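You operate a simulated robot arm through the tools that you are given. There is no shell and no other tool. Be economical: measure what you need, move in short steps, check, and stop when the job is done.

The job below is to be done with a simulated robot arm. You get a single attempt, and the scene is never put back.

## Task
Set press six to the job card and press a disc.
Fine: force and hold dials and two pulls of mix before the green start; wait for the disc.
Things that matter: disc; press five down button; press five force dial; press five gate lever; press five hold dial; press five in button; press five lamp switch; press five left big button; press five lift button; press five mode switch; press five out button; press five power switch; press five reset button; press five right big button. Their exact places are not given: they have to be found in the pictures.

Only the result counts: the job must be done as asked and must still hold three seconds after the hand-in. Knocking over, shifting, dropping, spilling or breaking anything else fails it.

## Robot
A 6-joint arm with a fingered hand on a trunk, on a base that drives. Base frame: it is fixed to the floor where the robot stands at the start and does not move with it; the origin is under the middle of the robot, x ahead of it, y to its left, z up. Lengths are in m, angles in degrees, forces in N, time in s.
With the tool pointing down near the work surface it reaches from about 0.1 to 0.7 m from the robot's upright axis, wherever it stands. Its first joint turns from -115.0 to 115.0 degrees. Places, roughly: press five down button [0.5, 3.2, 1.2]; press five force dial [0.5, 3.2, 1.3]; press five gate lever [0.4, 3.8, 1.2]; press five hold dial [0.5, 3.1, 1.3]; press five in button [0.5, 3.1, 1.2]; press five lamp switch [0.7, 3.2, 1.6]; press five left big button [0.4, 3.9, 1]; press five lift button [0.5, 3, 1.2]; press five mode switch [0.5, 3, 1.3]; press five out button [0.5, 3.1, 1.2]; press five power switch [0.5, 3, 1.3]; press five reset button [0.4, 3.2, 1.1]; press five right big button [0.4, 3.4, 1]; press five square pad [0.6, 3.6, 1.1]; press five start button [0.4, 3.2, 1.1]; press five stop button [0.4, 3.1, 1.1]. Payload 4 kg.
The TCP is the grasp point between the finger pads, 0.026 m short of the fingertips. In the tool frame z runs along the fingers and y along their closing line. Largest opening 0.164 m; the body of the gripper starts 0.073 m behind the TCP. The gripper is a hand of 5 fingers: y runs from the thumb to the fingers, the wrist lies at [0, 0, -0.239] in the tool frame.
Orientation is that of the tool frame in the base frame, as a unit quaternion [w, x, y, z]. With the fingers straight down and closing along the base's y, the tool's x points along the base's -x, its y along +y and its z along -z.

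## Interface
- The arm moves only by the tool drive_tool. Its argument "motion" is a list of rows, each a list of 2 entries, a list of its own where there are three numbers: the shift along the tool's x, y, z in m, then the turn, a rotation vector about the tool's x, y, z in degrees. In form: [[[dx, dy, dz], [rx, ry, rz]], ...]. A call has 1 to 20 rows; each row shifts and turns the commanded pose from where the row before left it, along the tool's axes as they then stand. Each row takes 0.2 s and may step no farther than 0.05 m and 8.6 degrees from the row before; otherwise, the whole call is refused. Where a pose cannot be reached the arm comes as near as it can. A force on the tool above 40 N (or 10 N above the force at the start of the call, whichever is more), or a blocked arm, ends the call early, and 0.2 s more pass. In this call time passes only in rows, and 0.2 s behind the last. It gives the time, the measured TCP pose, the force on the tool (base axes), the opening and the grip force at its end, in the units of the frame above (readings bear some noise), with the torque about the TCP (base axes, N m) and any sound that the robot's microphone picked up, and new pictures: "views" is both (left out), scene, wrist or none.
- Cameras (640 x 400 px; columns grow to the right, rows downward): "scene" is now at [0.0216, 0.1824, 1.8819]; the picture's right is [-0.04, -1.00, 0.00], its down [-0.68, 0.03, -0.73] and it looks along [0.73, -0.03, -0.68] (base axes); focal length 295 px, centre (320, 200). "wrist" rides on the gripper at [0.051, -0.07, -0.093] in the tool frame; the picture's right is [0.81, 0.59, 0.00], its down [-0.43, 0.60, -0.68] and it looks along [-0.40, 0.55, 0.74] (tool axes); focal length 270 px, centre (320, 200).
- raise_lower(by): slides the trunk up (or, below 0, down) by that many m; the arm and the scene camera ride with it, the base frame stays. It gives what a move gives, with no picture.
- steer(legs): drives the robot by 1 to 6 legs, each [ahead, left, turn to the left] in m, m and degrees, along the robot's own axes; the way and the turn of a leg run together, so that a leg with both is an arc; at most 1.5 m and 180 degrees a leg. The arm and the cameras ride along, it lands a little off, and it stops where it bumps. It gives what a move gives, and a new picture of the scene camera.
- set_fingers(finger1, finger2, finger3, finger4, thumb_bend): sets how far each is bent, from 0 (flat) to 1 (curled in); at 0.3 the hand is open as for a grip, at 0.7 the pads meet at the TCP. One left out holds its place. A second passes; each finger stops where it meets its share of the squeeze, and holds until it gets a number again. It is the only way to open and close the hand. It gives what a move gives, with no picture; readings hold the bend of each and the force on the fingers (four entries, about 0 where the hand has none), thumb and palm.
- turn_head(pan, tilt): turns the head with the scene camera to pan (to the left, within 155 degrees either way) and tilt (down, from -29 to 69), counted from straight ahead of the robot. It gives what a move gives, and a new picture of the scene camera.
- point_at(camera, pixels): for up to 12 pixels [column, row] of the newest picture of that camera ("zoom" is the newest enlarged one), the place [x, y, z] in the base frame of the surface seen there, good to about 0.003 m. It takes no simulated time.
- close_up(camera, box): a new picture of the part [left, top, right, bottom] of that camera's present view, enlarged. It takes no simulated time.
- job_done(): hands the job in; it is judged then, once.

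Work in short steps. Measure before you move; look again where a grasp or a placing could have gone wrong, and mend it. You have 80 turns and 260 pictures in all, those below and enlarged ones among them. Open the gripper and draw the arm clear of the work before you hand the job in, unless the task says otherwise; then end with one line.

The tools are called after "Request:" as name(argument=value, ...) on one line, values as JSON. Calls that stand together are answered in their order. drive_tool: Moves the arm, as the interface text tells. Its arguments: {"type":"object","properties":{"motion":{"type":"array","items":{"type":"array"}},"views":{"type":"string","enum":["both","scene","wrist","none"]}},"required":["motion"]} The other tools are called the same way: raise_lower (by) slides the trunk up or down; set_fingers (finger1, finger2, finger3, finger4, thumb_bend) moves the fingers one by one; steer (legs) drives the base; turn_head (pan, tilt) turns the head that bears the scene camera; point_at (camera, pixels) gives the place of the surface under pixels of a picture; close_up (camera, box) takes an enlarged picture of a part of a camera's view; job_done () hands the job in.

At the start:

```text
time_s: 0.0
tcp_pos: [0.5158, -0.0486, 1.4698]
tcp_rot: [0.0, 0.0, 1.0, 0.0]
wrist_force: [0.0, -0.2, 0.4]
wrist_torque: [-0.01, 0.02, 0.01]
grip_width: 0.1638
finger_force: 0.0
shape: jaw
bend: [0.3, 0.3, 0.3, 0.3, 0.3]
finger forces: [0.0, 0.1, 0.0, 0.0, 0.0, 0.0]
trunk travel left (down, up): [-0.925, 0.065]
robot x, y, heading: [0.0009, 0.0036, -0.1]
head pan, tilt: [-2.3, 42.9]
```

scene: 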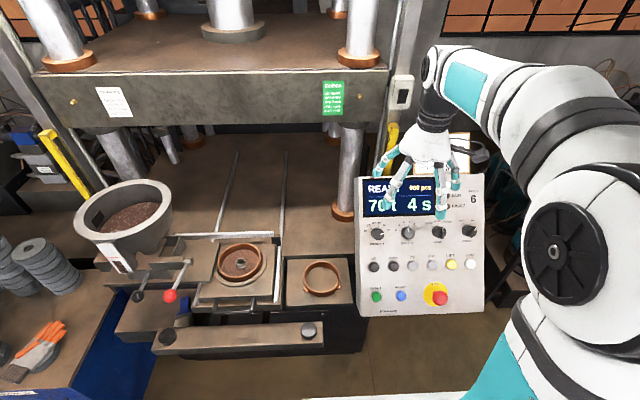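
wrist: 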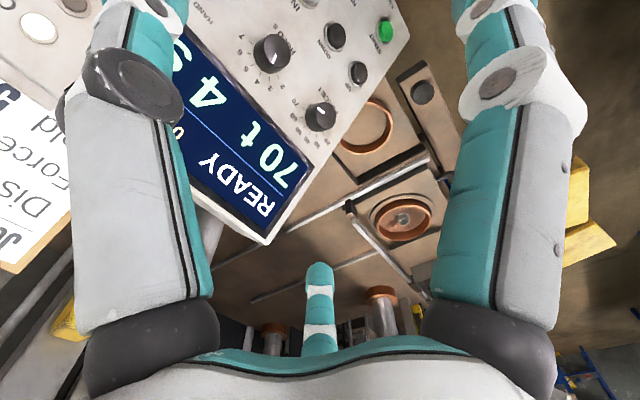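

The console labelled 6 sits at about (420,245) and the job card seems to be behind it. I'll enlarge the console, the signs and the press.

Request:
close_up(camera="scene", box=[350, 170, 500, 320])

Request:
close_up(camera="scene", box=[310, 70, 360, 120])

Request:
close_up(camera="wrist", box=[0, 0, 220, 280])

Request:
close_up(camera="scene", box=[70, 170, 370, 360])

```text
2.67 times, centred on (425, 245) of scene
```

zoom: 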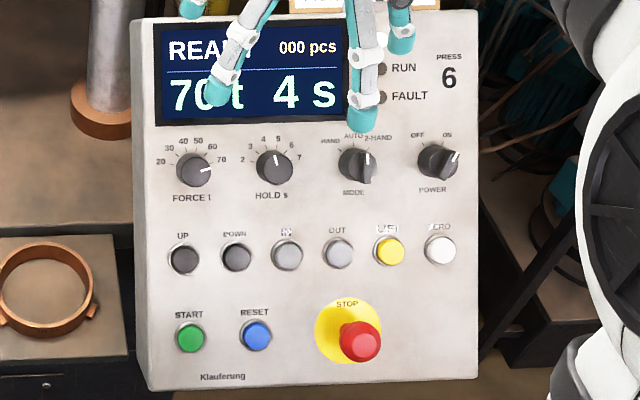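

```text
8.00 times, centred on (335, 95) of scene
```

zoom: 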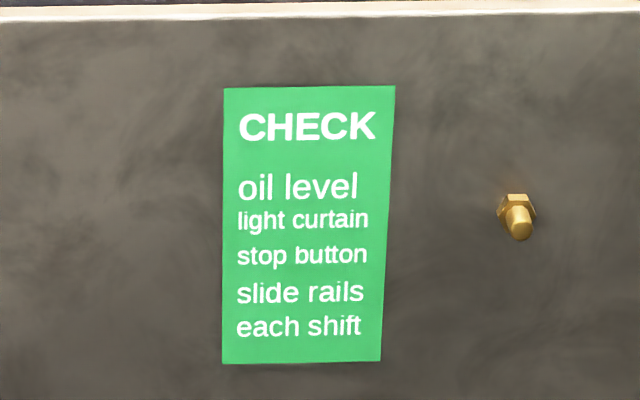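

```text
1.43 times, centred on (110, 140) of wrist
```

zoom: 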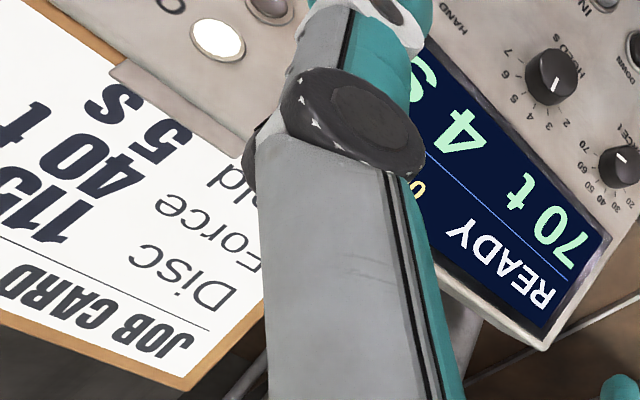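

```text
2.11 times, centred on (220, 265) of scene
```

zoom: 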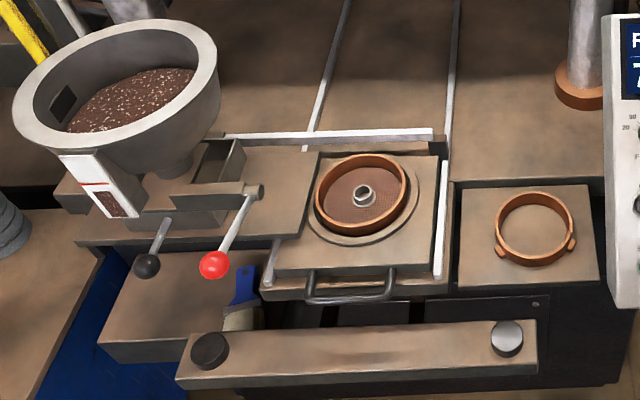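

The card reads disc 115, force 40 t, hold 5 s, while the press shows 70 t / 4 s. I'll measure the lever balls and tray in the newest zoom, and the console controls in the scene.

Request:
point_at(camera="zoom", pixels=[[215, 265], [146, 265], [254, 192], [165, 222], [363, 195], [535, 230], [210, 350], [507, 338], [120, 80], [345, 290], [180, 170], [102, 190]])

Request:
point_at(camera="scene", pixels=[[377, 234], [408, 233], [439, 232], [470, 231], [376, 297], [401, 295], [436, 294], [365, 310], [480, 310], [478, 185], [362, 220], [480, 215]])

Request:
close_up(camera="scene", box=[365, 215, 485, 275])

Request:
close_up(camera="scene", box=[80, 230, 210, 330])

```text
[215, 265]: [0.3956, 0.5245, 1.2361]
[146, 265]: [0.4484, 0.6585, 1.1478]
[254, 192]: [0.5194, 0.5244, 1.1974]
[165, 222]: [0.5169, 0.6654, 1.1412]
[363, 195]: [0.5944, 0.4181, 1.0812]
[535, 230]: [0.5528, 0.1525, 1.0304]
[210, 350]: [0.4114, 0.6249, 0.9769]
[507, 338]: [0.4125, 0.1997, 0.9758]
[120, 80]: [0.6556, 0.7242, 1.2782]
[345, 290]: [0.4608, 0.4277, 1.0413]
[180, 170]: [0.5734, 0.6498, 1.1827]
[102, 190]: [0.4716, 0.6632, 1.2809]
```

```text
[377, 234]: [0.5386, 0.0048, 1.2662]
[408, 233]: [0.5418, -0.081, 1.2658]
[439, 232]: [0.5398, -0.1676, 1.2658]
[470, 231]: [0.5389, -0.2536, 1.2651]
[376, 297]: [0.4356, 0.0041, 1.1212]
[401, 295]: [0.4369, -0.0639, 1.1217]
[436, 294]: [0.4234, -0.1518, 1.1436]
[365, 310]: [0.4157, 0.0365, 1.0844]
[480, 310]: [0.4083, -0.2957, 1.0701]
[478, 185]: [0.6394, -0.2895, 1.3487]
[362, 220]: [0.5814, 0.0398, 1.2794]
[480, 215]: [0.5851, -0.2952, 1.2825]
```

```text
5.33 times, centred on (425, 245) of scene
```

zoom: 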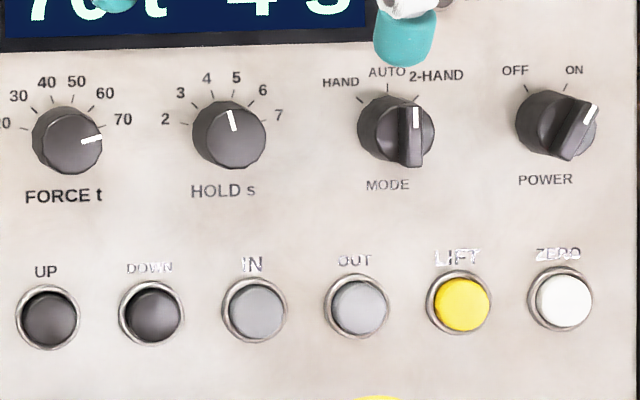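

```text
4.00 times, centred on (145, 280) of scene
```

zoom: 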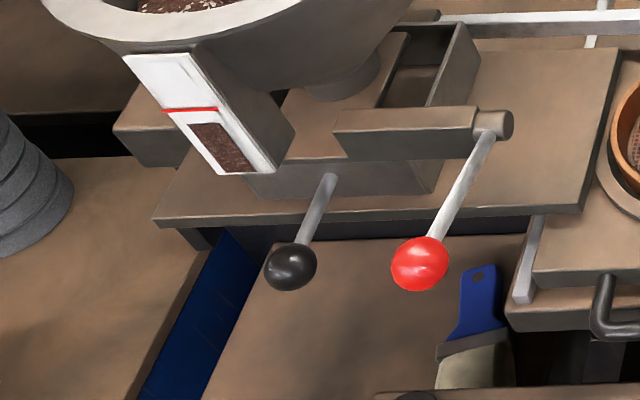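

AUTO mode and power ON look right. The panel plane tilts about 50°, so I turn the tool square to it (-50.2° about tool y), staying well above it.

Request:
drive_tool(motion=[[[0, 0, -0.02], [0, -8.37, 0]], [[0, 0, -0.02], [0, -8.37, 0]], [[0, 0, -0.02], [0, -8.37, 0]], [[0, 0, -0.02], [0, -8.37, 0]], [[0, 0, 0], [0, -8.37, 0]], [[0, 0, 0], [0, -8.37, 0]]])

```text
time_s: 1.4
tcp_pos: [0.5708, -0.0612, 1.5449]
tcp_rot: [0.424, 0.0, 0.906, 0.0]
wrist_force: [-0.1, -0.6, -0.1]
wrist_torque: [-0.01, -0.02, 0.01]
grip_width: 0.1639
finger_force: 0.0
shape: jaw
bend: [0.3, 0.3, 0.3, 0.3, 0.3]
finger forces: [0.1, 0.1, 0.0, 0.1, 0.0, 0.1]
out of reach, approached as far as the arm can: row 4, 5, 6
trunk travel left (down, up): [-0.925, 0.065]
robot x, y, heading: [0.0009, -0.0, 0.3]
head pan, tilt: [-2.3, 42.9]
```

scene: 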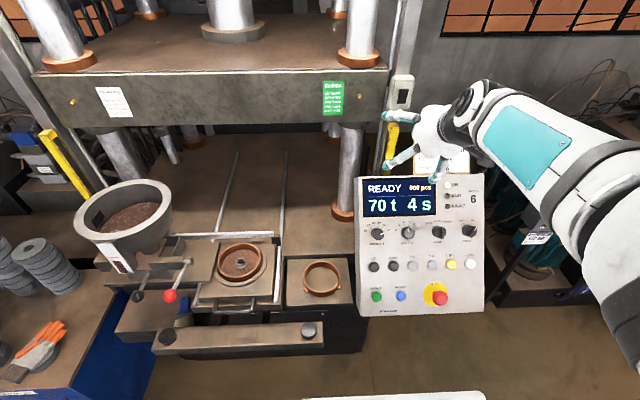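
wrist: 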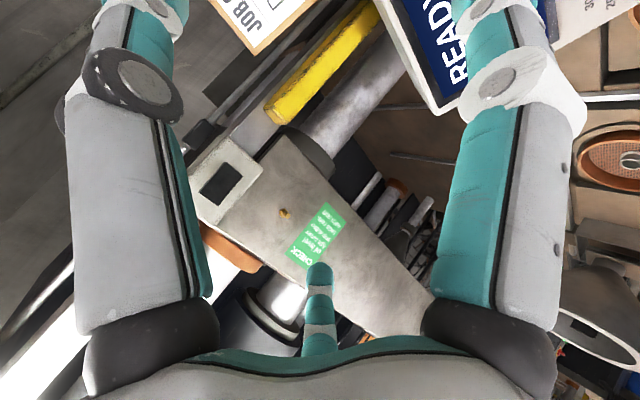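

The orientation is reached and the height was the limit. Now I come down along the panel to a standoff in front of the force dial.

Request:
drive_tool(motion=[[[0.04, 0.012, -0.01], [0, 0, 0]], [[0.045, 0.012, 0], [0, 0, 0]], [[0.045, 0.012, 0], [0, 0, 0]], [[0.045, 0.012, 0], [0, 0, 0]], [[0.045, 0.012, 0], [0, 0, 0]]])

Request:
close_up(camera="scene", box=[340, 100, 500, 300])

```text
time_s: 2.6
tcp_pos: [0.5106, -0.0187, 1.3677]
tcp_rot: [0.423, 0.0, 0.906, -0.001]
wrist_force: [-0.3, -0.1, -1.1]
wrist_torque: [-0.02, 0.0, 0.03]
grip_width: 0.1637
finger_force: 0.1
shape: jaw
bend: [0.3, 0.3, 0.3, 0.3, 0.3]
finger forces: [0.0, 0.0, 0.0, 0.1, 0.0, 0.1]
out of reach, approached as far as the arm can: row 1, 2, 3, 4, 5
trunk travel left (down, up): [-0.925, 0.065]
robot x, y, heading: [0.0025, 0.003, 0.0]
head pan, tilt: [-2.3, 42.9]
```

scene: 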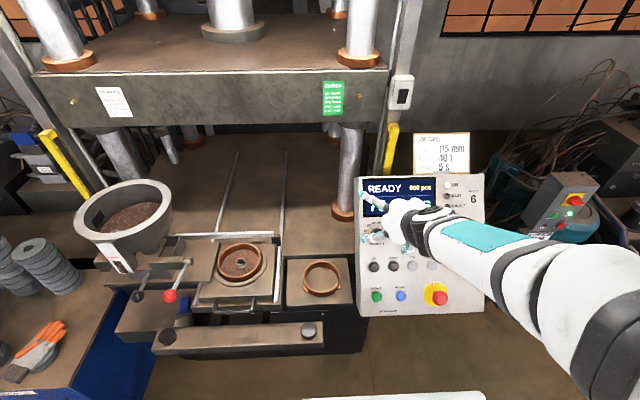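
wrist: 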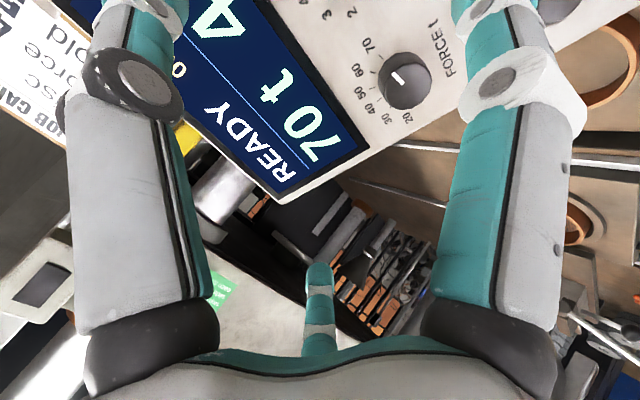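

```text
2.00 times, centred on (420, 200) of scene
```

zoom: 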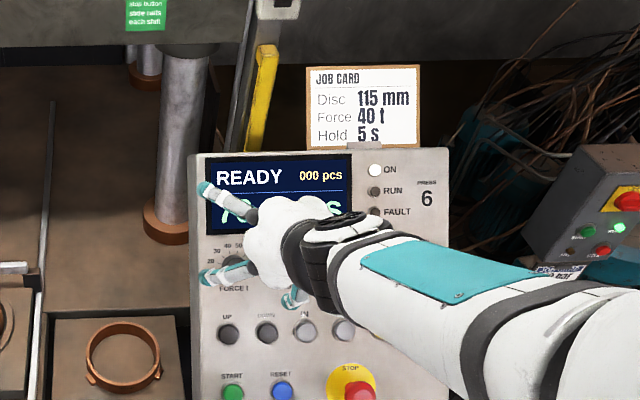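

The job card reads 115 mm, 40 t, 5 s. The arm is too cramped for this pose, so I back the base off 0.16 m.

Request:
steer(legs=[[-0.16, 0, 0]])

Request:
close_up(camera="scene", box=[320, 100, 480, 260])

```text
time_s: 4.0
tcp_pos: [0.349, -0.0174, 1.3678]
tcp_rot: [0.425, -0.001, 0.905, 0.0]
wrist_force: [-0.3, 0.7, 0.1]
wrist_torque: [0.01, 0.0, -0.03]
grip_width: 0.1639
finger_force: 0.1
shape: jaw
bend: [0.3, 0.3, 0.3, 0.3, 0.3]
finger forces: [0.0, 0.0, 0.1, 0.0, 0.1, 0.0]
trunk travel left (down, up): [-0.925, 0.065]
robot x, y, heading: [-0.1587, 0.0015, 0.1]
head pan, tilt: [-2.3, 42.9]
```

scene: 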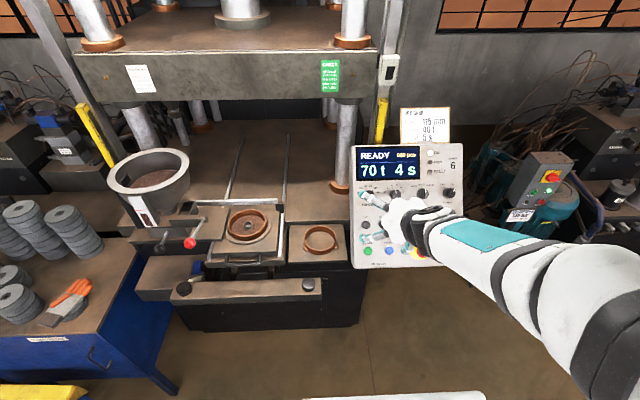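

```text
2.50 times, centred on (400, 180) of scene
```

zoom: 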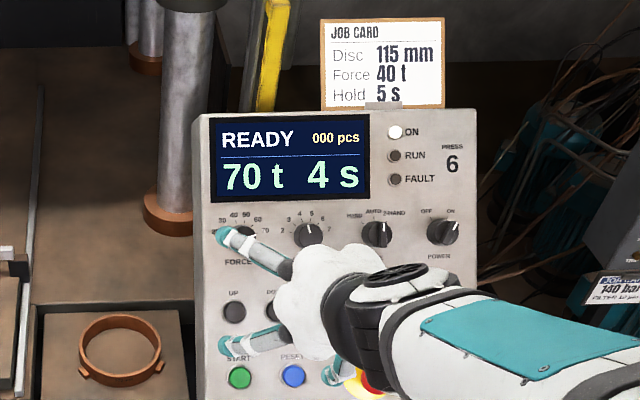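

I'd like to know where each finger lies in the tool frame, so I measure the visible tips.

Request:
point_at(camera="zoom", pixels=[[226, 237], [270, 255], [226, 347], [260, 340], [326, 377], [307, 236], [376, 234], [245, 234], [330, 290]])

Request:
set_fingers(finger1=0.3, finger2=1, finger3=1, finger4=1, thumb_bend=0.3)

Request:
close_up(camera="scene", box=[320, 100, 480, 260])

Request:
close_up(camera="wrist", box=[0, 0, 640, 400])

```text
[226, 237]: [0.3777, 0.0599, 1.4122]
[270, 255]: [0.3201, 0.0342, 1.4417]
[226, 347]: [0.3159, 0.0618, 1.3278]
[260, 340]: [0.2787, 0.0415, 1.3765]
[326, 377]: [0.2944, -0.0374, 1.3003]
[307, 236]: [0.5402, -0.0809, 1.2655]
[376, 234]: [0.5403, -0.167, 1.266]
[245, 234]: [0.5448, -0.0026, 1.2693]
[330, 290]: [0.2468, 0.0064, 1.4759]
```

```text
time_s: 5.0
tcp_pos: [0.3517, -0.0165, 1.368]
tcp_rot: [0.424, -0.001, 0.906, 0.0]
wrist_force: [-0.6, 0.4, 0.9]
wrist_torque: [0.0, 0.01, -0.01]
grip_width: 0.0908
finger_force: 0.0
shape: fingers
bend: [0.3, 0.78, 0.76, 0.78, 0.3]
finger forces: [0.0, 0.0, 0.0, 0.0, 0.0, 0.0]
trunk travel left (down, up): [-0.925, 0.065]
robot x, y, heading: [-0.1613, 0.0012, 0.1]
head pan, tilt: [-2.3, 42.9]
```

```text
2.50 times, centred on (400, 180) of scene
```

zoom: 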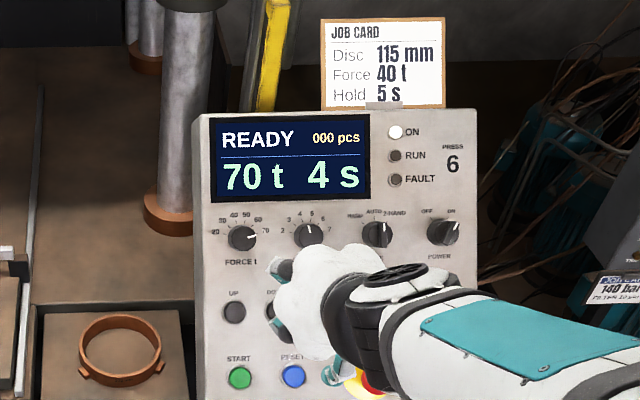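

```text
1.00 times, centred on (320, 200) of wrist (not enlarged: the box is as wide or as high as the picture)
```

zoom: 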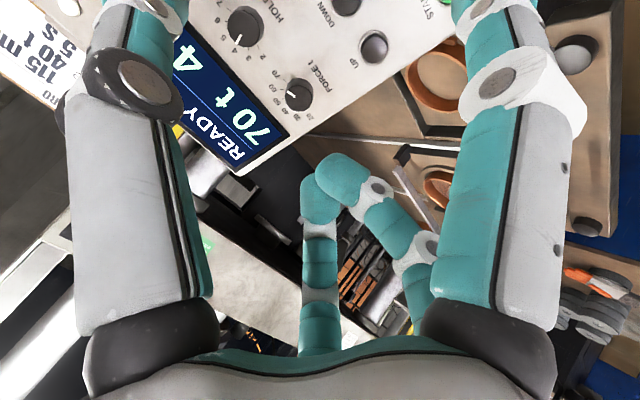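

The fingers sit radially 72° apart (thumb at -y), so all five can enclose a dial centred on the TCP. I take a close view of the dials to get exact centres.

Request:
close_up(camera="scene", box=[366, 178, 414, 208])

Request:
point_at(camera="zoom", pixels=[[197, 230], [160, 230], [240, 230], [197, 200], [197, 262], [465, 220], [430, 220], [505, 220], [465, 190], [465, 250], [120, 330], [320, 330]])

Request:
set_fingers(finger1=0.53, finger2=0.53, finger3=0.53, finger4=0.53, thumb_bend=0.53)

Request:
close_up(camera="wrist", box=[0, 0, 640, 400])

```text
13.33 times, centred on (390, 193) of scene
```

zoom: 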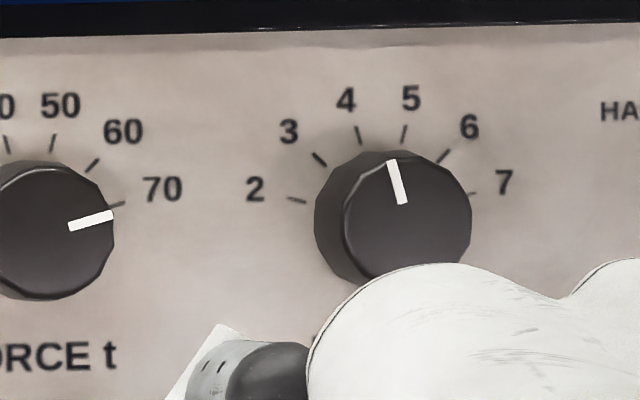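

```text
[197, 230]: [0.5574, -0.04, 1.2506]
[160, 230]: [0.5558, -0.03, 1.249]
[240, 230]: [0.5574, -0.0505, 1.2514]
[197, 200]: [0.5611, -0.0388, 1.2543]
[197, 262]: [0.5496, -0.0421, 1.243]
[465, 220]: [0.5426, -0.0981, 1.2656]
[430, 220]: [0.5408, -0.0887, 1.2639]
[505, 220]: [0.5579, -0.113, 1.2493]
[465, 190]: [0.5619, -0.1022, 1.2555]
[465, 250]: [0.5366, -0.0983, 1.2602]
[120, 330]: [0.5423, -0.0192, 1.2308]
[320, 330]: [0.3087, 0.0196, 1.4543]
```

```text
time_s: 6.0
tcp_pos: [0.3521, -0.0166, 1.3665]
tcp_rot: [0.424, -0.002, 0.906, 0.001]
wrist_force: [0.1, -0.8, 0.3]
wrist_torque: [-0.03, 0.0, 0.01]
grip_width: 0.0349
finger_force: 0.0
shape: fingers
bend: [0.53, 0.53, 0.53, 0.53, 0.53]
finger forces: [0.0, 0.1, 0.0, 0.0, 0.0, 0.1]
trunk travel left (down, up): [-0.925, 0.065]
robot x, y, heading: [-0.1623, 0.0001, 0.2]
head pan, tilt: [-2.3, 42.9]
```

```text
1.00 times, centred on (320, 200) of wrist (not enlarged: the box is as wide or as high as the picture)
```

zoom: 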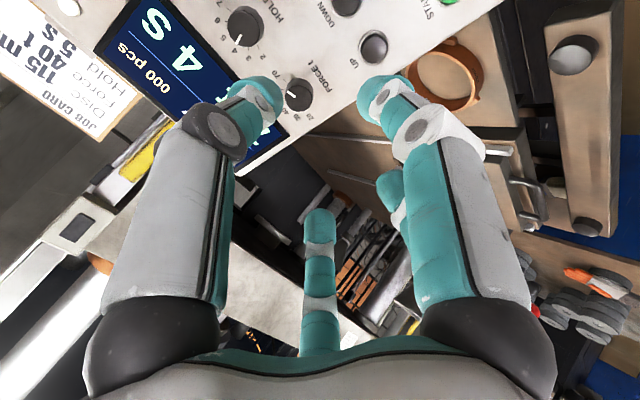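

I open the ring of fingers to fit around a ~32 mm knob and re-measure both knob faces in a fresh close-up.

Request:
set_fingers(finger1=0.43, finger2=0.43, finger3=0.43, finger4=0.43, thumb_bend=0.43)

Request:
close_up(camera="scene", box=[350, 178, 414, 218])

```text
time_s: 7.0
tcp_pos: [0.3525, -0.017, 1.3682]
tcp_rot: [0.424, -0.001, 0.906, 0.001]
wrist_force: [-0.6, -0.2, -0.1]
wrist_torque: [0.02, 0.01, -0.04]
grip_width: 0.0593
finger_force: 0.0
shape: fingers
bend: [0.43, 0.43, 0.43, 0.43, 0.43]
finger forces: [0.0, 0.1, 0.0, 0.1, 0.0, 0.0]
trunk travel left (down, up): [-0.925, 0.065]
robot x, y, heading: [-0.1558, 0.0003, 0.4]
head pan, tilt: [-2.3, 42.9]
```

```text
10.00 times, centred on (382, 198) of scene
```

zoom: 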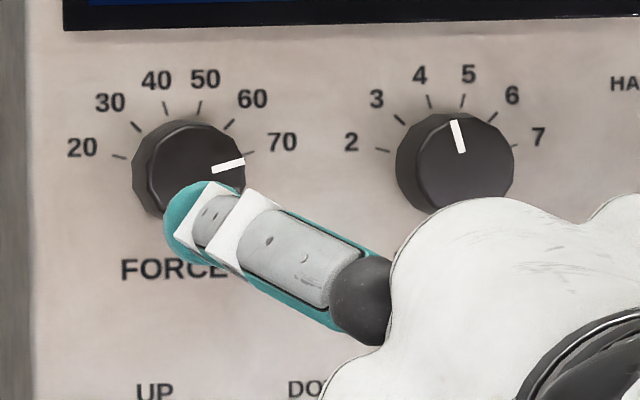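

Force face is centred near (197,167) and hold face near (465,162) in this zoom; I read those points.

Request:
point_at(camera="zoom", pixels=[[197, 167], [160, 167], [465, 162], [430, 162], [500, 162], [465, 190]])

```text
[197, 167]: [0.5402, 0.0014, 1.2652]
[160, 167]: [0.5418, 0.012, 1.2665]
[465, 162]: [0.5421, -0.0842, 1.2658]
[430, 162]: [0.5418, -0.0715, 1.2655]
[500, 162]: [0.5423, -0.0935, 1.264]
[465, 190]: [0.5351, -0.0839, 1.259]
```

Force dial centre ≈ (0.541,0.0025,1.2655). I line up on its axis with about 6 cm left to go.

Request:
drive_tool(motion=[[[-0.02, 0.01, 0.035], [0, 0, 0]], [[-0.0218, 0.0095, 0.035], [0, 0, 0]], [[0, 0, 0.035], [0, 0, 0]], [[0, 0, 0.035], [0, 0, 0]], [[0, 0, 0], [0, 0, 0]]])

Request:
close_up(camera="scene", box=[340, 150, 436, 210])

```text
time_s: 8.2
tcp_pos: [0.4619, -0.0032, 1.3287]
tcp_rot: [0.425, -0.001, 0.905, 0.001]
wrist_force: [0.4, 0.3, 0.1]
wrist_torque: [0.01, -0.01, 0.0]
grip_width: 0.0593
finger_force: 0.2
shape: fingers
bend: [0.43, 0.43, 0.43, 0.43, 0.43]
finger forces: [0.1, 0.0, 0.0, 0.1, 0.0, 0.1]
out of reach, approached as far as the arm can: row 1, 2, 3
trunk travel left (down, up): [-0.925, 0.065]
robot x, y, heading: [-0.1601, -0.0003, 0.0]
head pan, tilt: [-2.3, 42.9]
```

scene: 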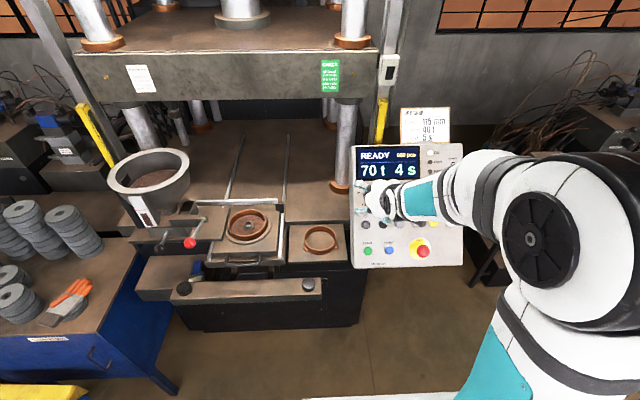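
wrist: 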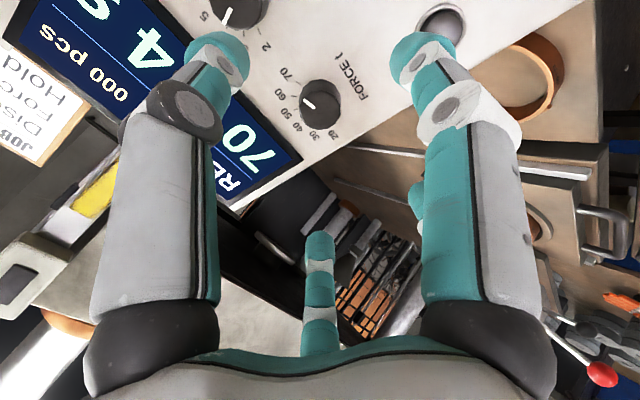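

```text
6.67 times, centred on (388, 180) of scene
```

zoom: 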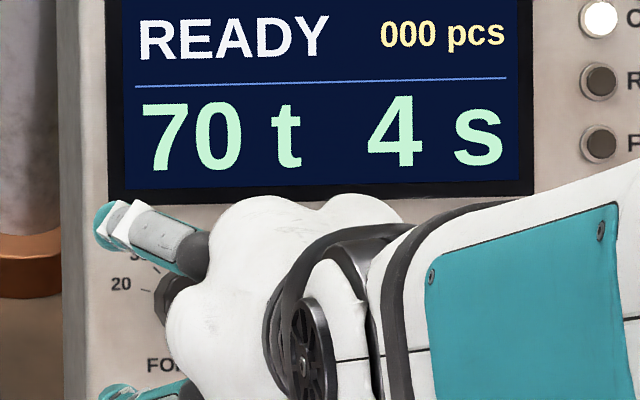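

Well aligned; the remaining way is about 0.093 m along the tool. I go 0.06 and recheck.

Request:
drive_tool(motion=[[[-0.002, 0.0055, 0.03], [0, 0, 0]], [[0, 0, 0.03], [0, 0, 0]], [[0, 0, 0], [0, 0, 0]]])

```text
time_s: 9.0
tcp_pos: [0.5107, 0.0058, 1.2914]
tcp_rot: [0.424, -0.001, 0.906, 0.001]
wrist_force: [-0.4, 0.6, 0.6]
wrist_torque: [0.0, 0.02, -0.01]
grip_width: 0.0594
finger_force: 0.0
shape: fingers
bend: [0.43, 0.43, 0.43, 0.43, 0.43]
finger forces: [0.0, 0.1, 0.1, 0.0, 0.0, 0.1]
trunk travel left (down, up): [-0.925, 0.065]
robot x, y, heading: [-0.1584, 0.004, 0.4]
head pan, tilt: [-2.3, 42.9]
```

scene: 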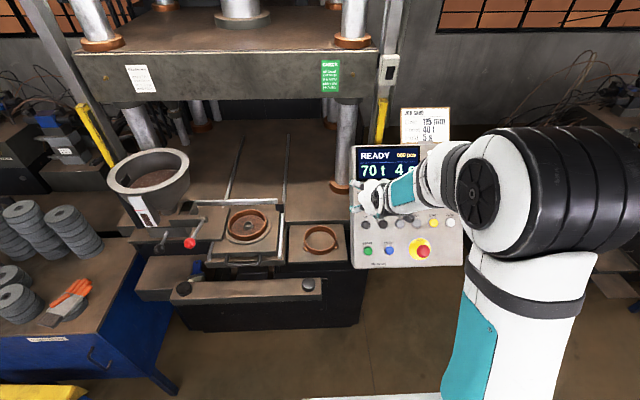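
wrist: 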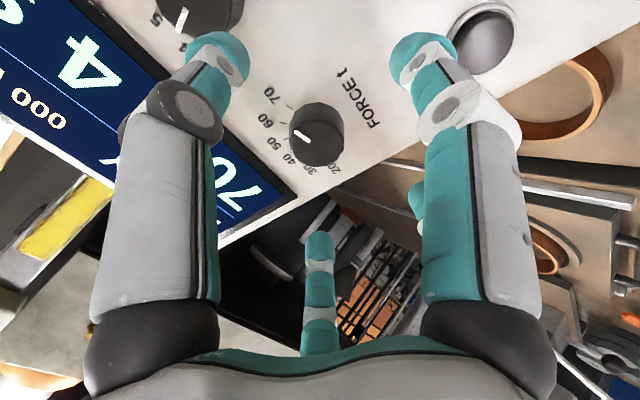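

The knob is centred left–right in the wrist view at about (317,138). I measure its face from this camera to check alignment.

Request:
point_at(camera="wrist", pixels=[[316, 140], [300, 137], [330, 140], [316, 125], [316, 155], [300, 180]])

Request:
close_up(camera="wrist", box=[260, 80, 380, 200])

```text
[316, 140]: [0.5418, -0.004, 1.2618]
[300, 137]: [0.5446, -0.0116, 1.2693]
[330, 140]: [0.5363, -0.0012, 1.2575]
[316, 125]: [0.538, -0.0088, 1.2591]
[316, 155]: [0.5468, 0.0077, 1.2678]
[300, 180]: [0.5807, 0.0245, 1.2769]
```

```text
3.33 times, centred on (320, 140) of wrist
```

zoom: 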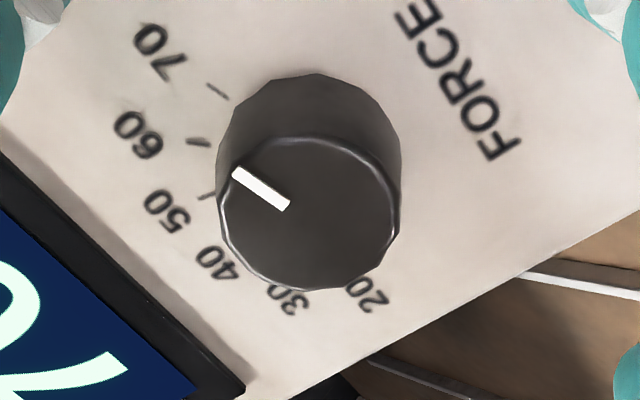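

Knob face centre is about (0.542, 0.000, 1.264), so I shift 5 mm in -y and go in 0.032 m.

Request:
drive_tool(motion=[[[0, -0.0055, 0], [0, 0, 0]], [[0, 0, 0.016], [0, 0, 0]], [[0, 0, 0.016], [0, 0, 0]], [[0, 0, 0], [0, 0, 0]]], views="wrist")

Request:
close_up(camera="wrist", box=[200, 60, 440, 220])

```text
time_s: 9.6
tcp_pos: [0.5162, 0.0004, 1.2861]
tcp_rot: [0.425, -0.002, 0.905, 0.001]
wrist_force: [-10.8, 2.0, 7.2]
wrist_torque: [-0.44, 0.1, -0.76]
grip_width: 0.0594
finger_force: 6.8
shape: fingers
bend: [0.43, 0.43, 0.43, 0.43, 0.43]
finger forces: [0.0, 0.0, 0.0, 0.1, 13.4, 0.0]
trunk travel left (down, up): [-0.925, 0.065]
robot x, y, heading: [-0.1606, -0.0004, 0.3]
head pan, tilt: [-2.3, 42.9]
stopped in row 2: the force on the tool passed its limit at 67 N (the readings are from after the stop); the commanded pose is now the measured one
```

wrist: 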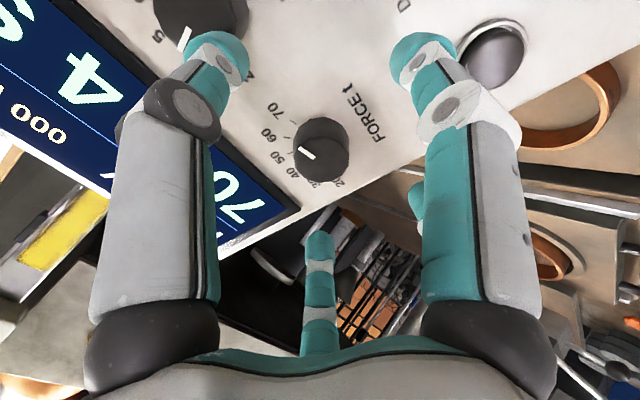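

```text
2.50 times, centred on (320, 140) of wrist
```

zoom: 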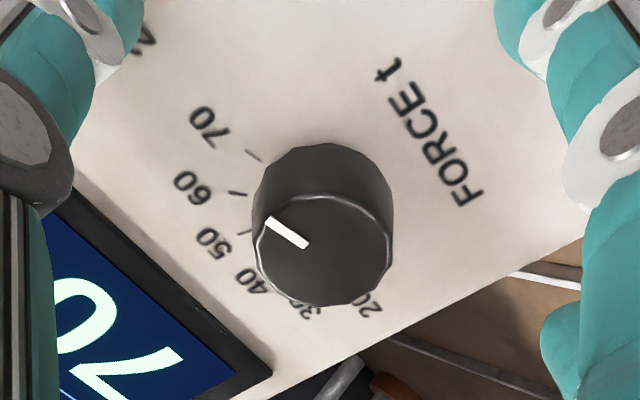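

The thumb touched the neighbouring hold knob. I back off, close the ring a bit more, rotate the hand +36° so that no finger faces that knob, then check.

Request:
point_at(camera="wrist", pixels=[[215, 38], [222, 60], [425, 40], [410, 60], [318, 240], [415, 190]])

Request:
drive_tool(motion=[[[0, 0, -0.03], [0, 0, 0]], [[0, 0, 0], [0, 0, 7.2]], [[0, 0, 0], [0, 0, 7.2]], [[0, 0, 0], [0, 0, 7.2]], [[0, 0, 0], [0, 0, 7.2]], [[0, 0, 0], [0, 0, 7.2]]], views="none")

Request:
set_fingers(finger1=0.49, finger2=0.49, finger3=0.49, finger4=0.49, thumb_bend=0.49)

Request:
drive_tool(motion=[[[0, 0, 0], [0, 0, 0]]])

```text
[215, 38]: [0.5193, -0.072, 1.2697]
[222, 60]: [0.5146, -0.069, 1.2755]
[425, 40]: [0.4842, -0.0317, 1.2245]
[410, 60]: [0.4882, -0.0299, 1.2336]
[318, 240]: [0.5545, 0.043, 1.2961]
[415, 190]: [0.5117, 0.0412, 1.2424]
```

```text
time_s: 11.0
tcp_pos: [0.4964, -0.0029, 1.3025]
tcp_rot: [0.403, 0.281, 0.861, 0.132]
wrist_force: [0.5, -0.9, -0.4]
wrist_torque: [-0.02, 0.02, 0.0]
grip_width: 0.0597
finger_force: 0.1
shape: fingers
bend: [0.43, 0.43, 0.43, 0.43, 0.43]
finger forces: [0.0, 0.0, 0.1, 0.1, 0.1, 0.1]
trunk travel left (down, up): [-0.925, 0.065]
robot x, y, heading: [-0.1578, -0.0014, 0.2]
head pan, tilt: [-2.3, 42.9]
```

```text
time_s: 12.0
tcp_pos: [0.497, -0.0022, 1.3023]
tcp_rot: [0.403, 0.28, 0.861, 0.131]
wrist_force: [-0.3, -1.2, -0.1]
wrist_torque: [-0.01, 0.0, 0.0]
grip_width: 0.0449
finger_force: 0.0
shape: fingers
bend: [0.49, 0.49, 0.49, 0.49, 0.49]
finger forces: [0.1, 0.0, 0.1, 0.1, 0.0, 0.0]
trunk travel left (down, up): [-0.925, 0.065]
robot x, y, heading: [-0.1586, -0.0007, 0.4]
head pan, tilt: [-2.3, 42.9]
```

```text
time_s: 12.4
tcp_pos: [0.4968, -0.002, 1.3035]
tcp_rot: [0.403, 0.279, 0.862, 0.132]
wrist_force: [-0.9, 0.2, -0.4]
wrist_torque: [0.01, -0.02, 0.02]
grip_width: 0.0451
finger_force: 0.1
shape: fingers
bend: [0.49, 0.49, 0.49, 0.49, 0.49]
finger forces: [0.0, 0.0, 0.0, 0.0, 0.1, 0.0]
trunk travel left (down, up): [-0.925, 0.065]
robot x, y, heading: [-0.163, 0.0006, -0.1]
head pan, tilt: [-2.3, 42.9]
```

scene: 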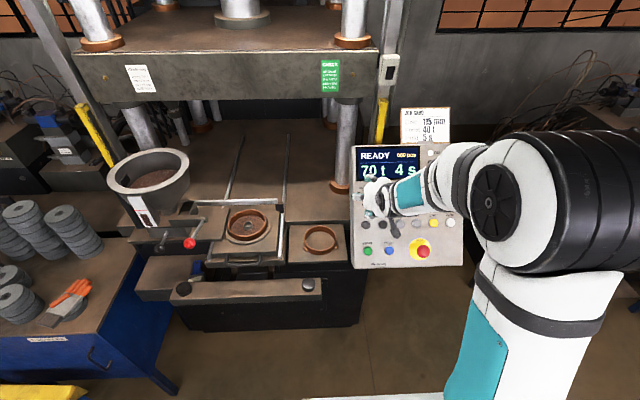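
wrist: 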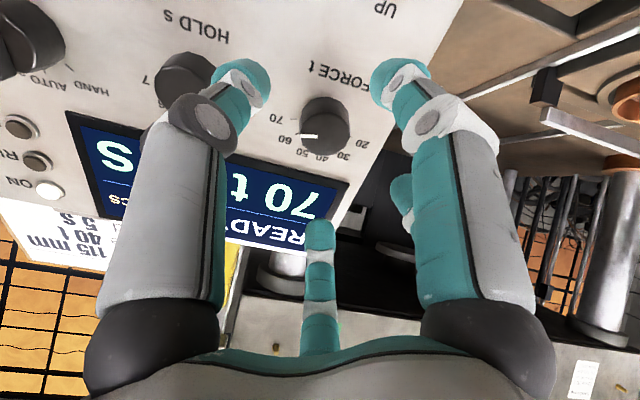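

I measure the tips now to learn the true ring radius at bend 0.49.

Request:
point_at(camera="wrist", pixels=[[245, 68], [262, 75], [265, 95], [390, 68], [376, 78], [383, 95], [320, 228], [402, 185], [325, 132], [310, 136]])

```text
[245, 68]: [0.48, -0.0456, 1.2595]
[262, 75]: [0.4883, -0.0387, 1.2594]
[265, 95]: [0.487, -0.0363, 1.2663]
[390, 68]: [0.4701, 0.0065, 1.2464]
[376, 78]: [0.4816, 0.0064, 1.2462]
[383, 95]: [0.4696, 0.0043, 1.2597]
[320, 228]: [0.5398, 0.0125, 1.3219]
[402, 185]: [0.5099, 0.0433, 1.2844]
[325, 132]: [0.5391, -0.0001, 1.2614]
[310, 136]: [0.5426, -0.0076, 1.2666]
```

Tip radius is about 0.05 at bend 0.49, so 0.55 gives a snug ring. I close to that and go in 0.05 m along the dial axis.

Request:
set_fingers(finger1=0.54, finger2=0.54, finger3=0.54, finger4=0.54, thumb_bend=0.54)

Request:
drive_tool(motion=[[[0.0012, 0.0016, 0.015], [0, 0, 0]], [[0, 0, 0.015], [0, 0, 0]], [[0, 0, 0.01], [0, 0, 0]], [[0, 0, 0.01], [0, 0, 0]], [[0, 0, 0], [0, 0, 0]]], views="wrist")

Request:
close_up(camera="wrist", box=[200, 60, 440, 220])

```text
time_s: 13.4
tcp_pos: [0.4966, -0.0023, 1.3043]
tcp_rot: [0.403, 0.278, 0.862, 0.132]
wrist_force: [0.3, 0.0, 0.3]
wrist_torque: [0.03, 0.01, -0.01]
grip_width: 0.0326
finger_force: 0.1
shape: fingers
bend: [0.54, 0.54, 0.54, 0.54, 0.54]
finger forces: [0.1, 0.0, 0.0, 0.0, 0.1, 0.0]
trunk travel left (down, up): [-0.925, 0.065]
robot x, y, heading: [-0.1597, 0.0016, 0.2]
head pan, tilt: [-2.3, 42.9]
```

```text
time_s: 14.6
tcp_pos: [0.5326, 0.0001, 1.2735]
tcp_rot: [0.403, 0.279, 0.862, 0.133]
wrist_force: [-9.8, 1.3, 7.1]
wrist_torque: [0.08, 0.4, 0.1]
grip_width: 0.0328
finger_force: 6.0
shape: fingers
bend: [0.54, 0.54, 0.54, 0.54, 0.54]
finger forces: [8.5, 1.6, 0.1, 0.6, 1.9, 0.1]
trunk travel left (down, up): [-0.925, 0.065]
robot x, y, heading: [-0.1555, -0.0013, 0.1]
head pan, tilt: [-2.3, 42.9]
```

wrist: 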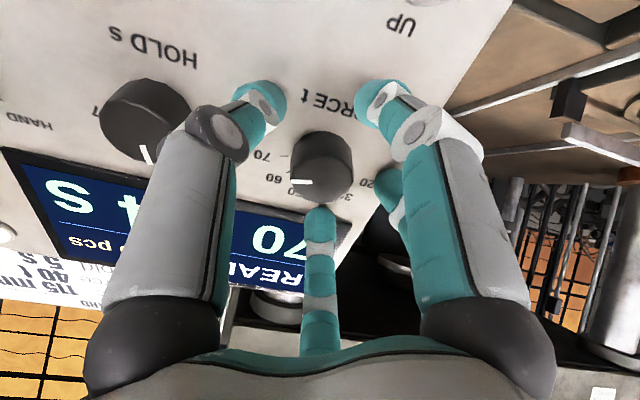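

```text
2.50 times, centred on (320, 140) of wrist
```

zoom: 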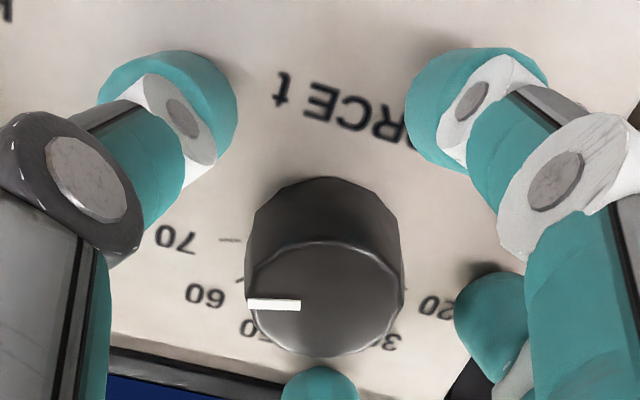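

The fingertips now rest on the panel around the knob. I back off 6 mm, then close all fingers on it.

Request:
drive_tool(motion=[[[0, 0, -0.006], [0, 0, 0]], [[0, 0, 0], [0, 0, 0]]], views="none")

Request:
set_fingers(finger1=0.66, finger2=0.66, finger3=0.66, finger4=0.66, thumb_bend=0.66)

Request:
close_up(camera="wrist", box=[200, 60, 440, 220])

```text
time_s: 15.2
tcp_pos: [0.5293, 0.0007, 1.2759]
tcp_rot: [0.403, 0.279, 0.862, 0.132]
wrist_force: [0.0, -0.3, -0.2]
wrist_torque: [-0.03, -0.02, 0.0]
grip_width: 0.0324
finger_force: 0.0
shape: fingers
bend: [0.54, 0.54, 0.54, 0.54, 0.54]
finger forces: [0.1, 0.0, 0.0, 0.1, 0.0, 0.1]
trunk travel left (down, up): [-0.925, 0.065]
robot x, y, heading: [-0.1552, -0.002, 0.3]
head pan, tilt: [-2.3, 42.9]
```

```text
time_s: 16.2
tcp_pos: [0.5297, -0.0002, 1.2747]
tcp_rot: [0.402, 0.279, 0.862, 0.132]
wrist_force: [0.2, -0.5, -2.0]
wrist_torque: [-0.03, 0.03, 0.0]
grip_width: 0.0112
finger_force: 8.1
shape: fingers
bend: [0.63, 0.63, 0.63, 0.63, 0.64]
finger forces: [3.2, 3.2, 2.9, 2.6, 4.2, 0.0]
trunk travel left (down, up): [-0.925, 0.065]
robot x, y, heading: [-0.162, 0.0006, 0.0]
head pan, tilt: [-2.3, 42.9]
```

```text
2.50 times, centred on (320, 140) of wrist
```

zoom: 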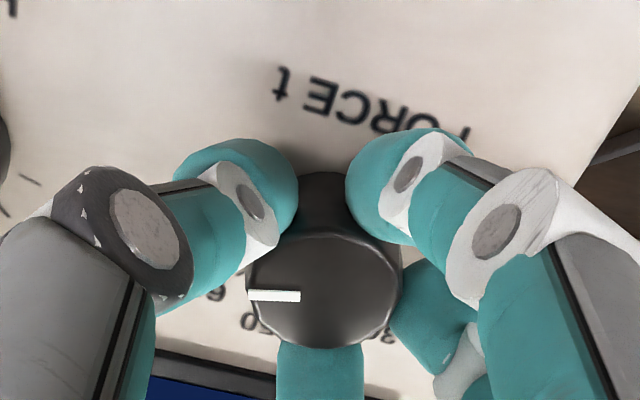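

All five fingers hold the knob evenly at about 3 N each. I turn it counter-clockwise (rz negative) 68°.

Request:
drive_tool(motion=[[[0, 0, 0], [0, 0, -8.5]], [[0, 0, 0], [0, 0, -8.5]], [[0, 0, 0], [0, 0, -8.5]], [[0, 0, 0], [0, 0, -8.5]], [[0, 0, 0], [0, 0, -8.5]], [[0, 0, 0], [0, 0, -8.5]], [[0, 0, 0], [0, 0, -8.5]], [[0, 0, 0], [0, 0, -8.5]], [[0, 0, 0], [0, 0, 0]]])

Request:
close_up(camera="scene", box=[340, 140, 468, 220])

```text
time_s: 18.2
tcp_pos: [0.5297, 0.0023, 1.2755]
tcp_rot: [0.408, -0.252, 0.87, -0.117]
wrist_force: [0.8, -0.3, 2.3]
wrist_torque: [0.0, -0.07, -0.01]
grip_width: 0.0112
finger_force: 8.8
shape: fingers
bend: [0.63, 0.63, 0.63, 0.63, 0.64]
finger forces: [2.9, 3.1, 3.4, 3.6, 4.6, 0.1]
trunk travel left (down, up): [-0.925, 0.065]
robot x, y, heading: [-0.1584, -0.0014, 0.1]
head pan, tilt: [-2.3, 42.9]
```

scene: 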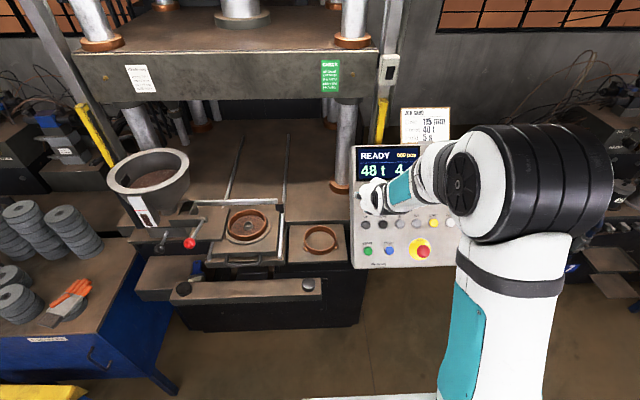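
wrist: 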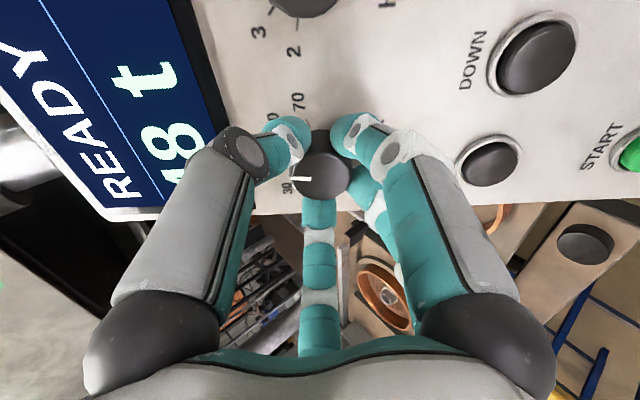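

```text
5.00 times, centred on (404, 180) of scene
```

zoom: 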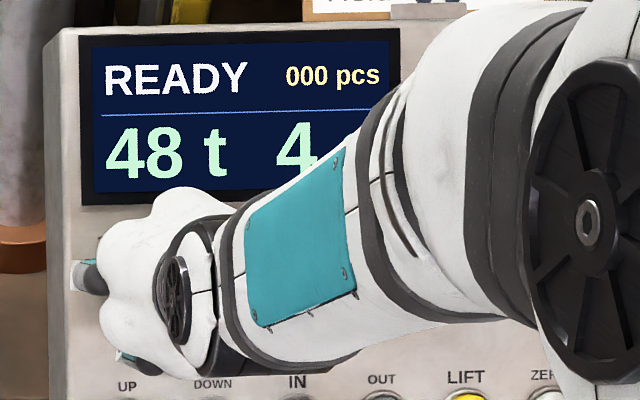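

The display now shows 48 t (about 3.1° per tonne). I turn 24.7° more.

Request:
drive_tool(motion=[[[0, 0, 0], [0, 0, -8.2]], [[0, 0, 0], [0, 0, -8.2]], [[0, 0, 0], [0, 0, -8.2]], [[0, 0, 0], [0, 0, 0]]], views="none")

Request:
close_up(camera="scene", box=[340, 140, 468, 220])

```text
time_s: 19.2
tcp_pos: [0.5295, 0.0007, 1.275]
tcp_rot: [0.373, -0.432, 0.797, -0.2]
wrist_force: [2.0, 1.8, 0.0]
wrist_torque: [0.05, -0.04, 0.0]
grip_width: 0.0115
finger_force: 9.0
shape: fingers
bend: [0.63, 0.63, 0.63, 0.63, 0.64]
finger forces: [2.6, 2.9, 3.5, 3.5, 4.3, 0.0]
trunk travel left (down, up): [-0.925, 0.065]
robot x, y, heading: [-0.1589, -0.0014, 0.2]
head pan, tilt: [-2.3, 42.9]
```

```text
5.00 times, centred on (404, 180) of scene
```

zoom: 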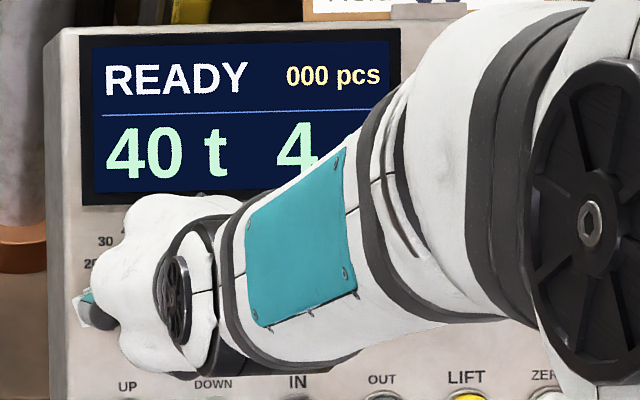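

The display reads 40 t. I release, withdraw 6 cm, and shift 86 mm to the right in front of the hold dial.

Request:
set_fingers(finger1=0.54, finger2=0.54, finger3=0.54, finger4=0.54, thumb_bend=0.54)

Request:
drive_tool(motion=[[[0, 0, -0.03], [0, 0, 0]], [[0, 0, -0.03], [0, 0, 0]], [[0.0359, -0.0237, 0], [0, 0, 0]], [[0.0359, -0.0237, 0], [0, 0, 0]], [[0, 0, 0], [0, 0, 0]]])

Request:
close_up(camera="scene", box=[340, 140, 468, 220])

Request:
close_up(camera="wrist", box=[200, 60, 440, 220])

```text
time_s: 20.2
tcp_pos: [0.5303, -0.0009, 1.2744]
tcp_rot: [0.374, -0.43, 0.797, -0.2]
wrist_force: [-0.5, 0.9, 0.2]
wrist_torque: [-0.01, -0.03, -0.05]
grip_width: 0.0322
finger_force: 0.1
shape: fingers
bend: [0.54, 0.54, 0.54, 0.54, 0.54]
finger forces: [0.1, 0.1, 0.1, 0.1, 0.0, 0.0]
trunk travel left (down, up): [-0.925, 0.065]
robot x, y, heading: [-0.1591, -0.0008, 0.2]
head pan, tilt: [-2.3, 42.9]
```

```text
time_s: 21.4
tcp_pos: [0.4854, -0.0845, 1.3114]
tcp_rot: [0.373, -0.43, 0.797, -0.201]
wrist_force: [-0.4, 0.9, 0.1]
wrist_torque: [0.0, 0.0, 0.03]
grip_width: 0.0323
finger_force: 0.0
shape: fingers
bend: [0.54, 0.54, 0.54, 0.54, 0.54]
finger forces: [0.0, 0.0, 0.0, 0.0, 0.1, 0.0]
trunk travel left (down, up): [-0.925, 0.065]
robot x, y, heading: [-0.1598, 0.0005, 0.1]
head pan, tilt: [-2.3, 42.9]
```

scene: 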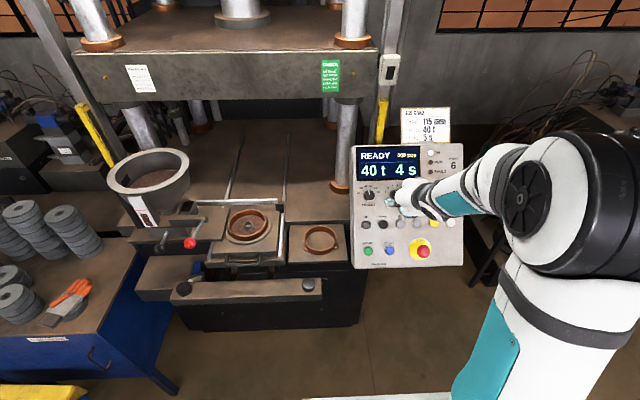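
wrist: 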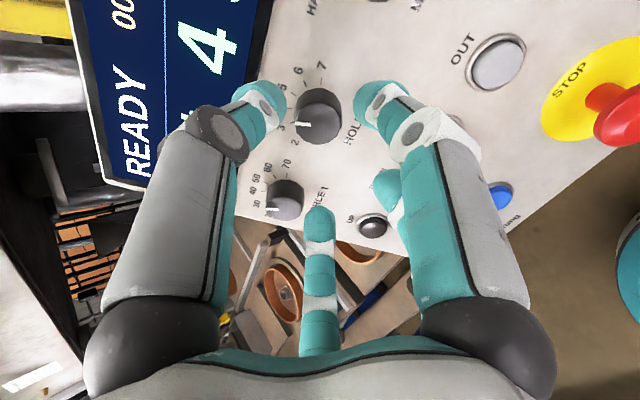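

```text
5.00 times, centred on (404, 180) of scene
```

zoom: 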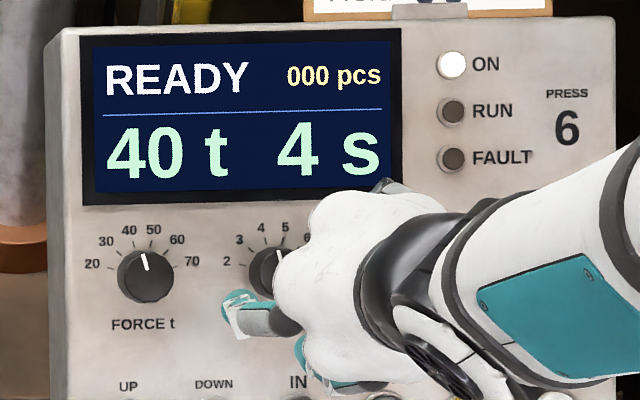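

```text
2.50 times, centred on (320, 140) of wrist
```

zoom: 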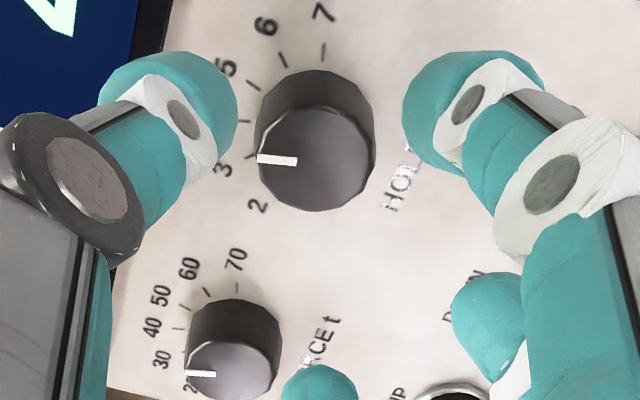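

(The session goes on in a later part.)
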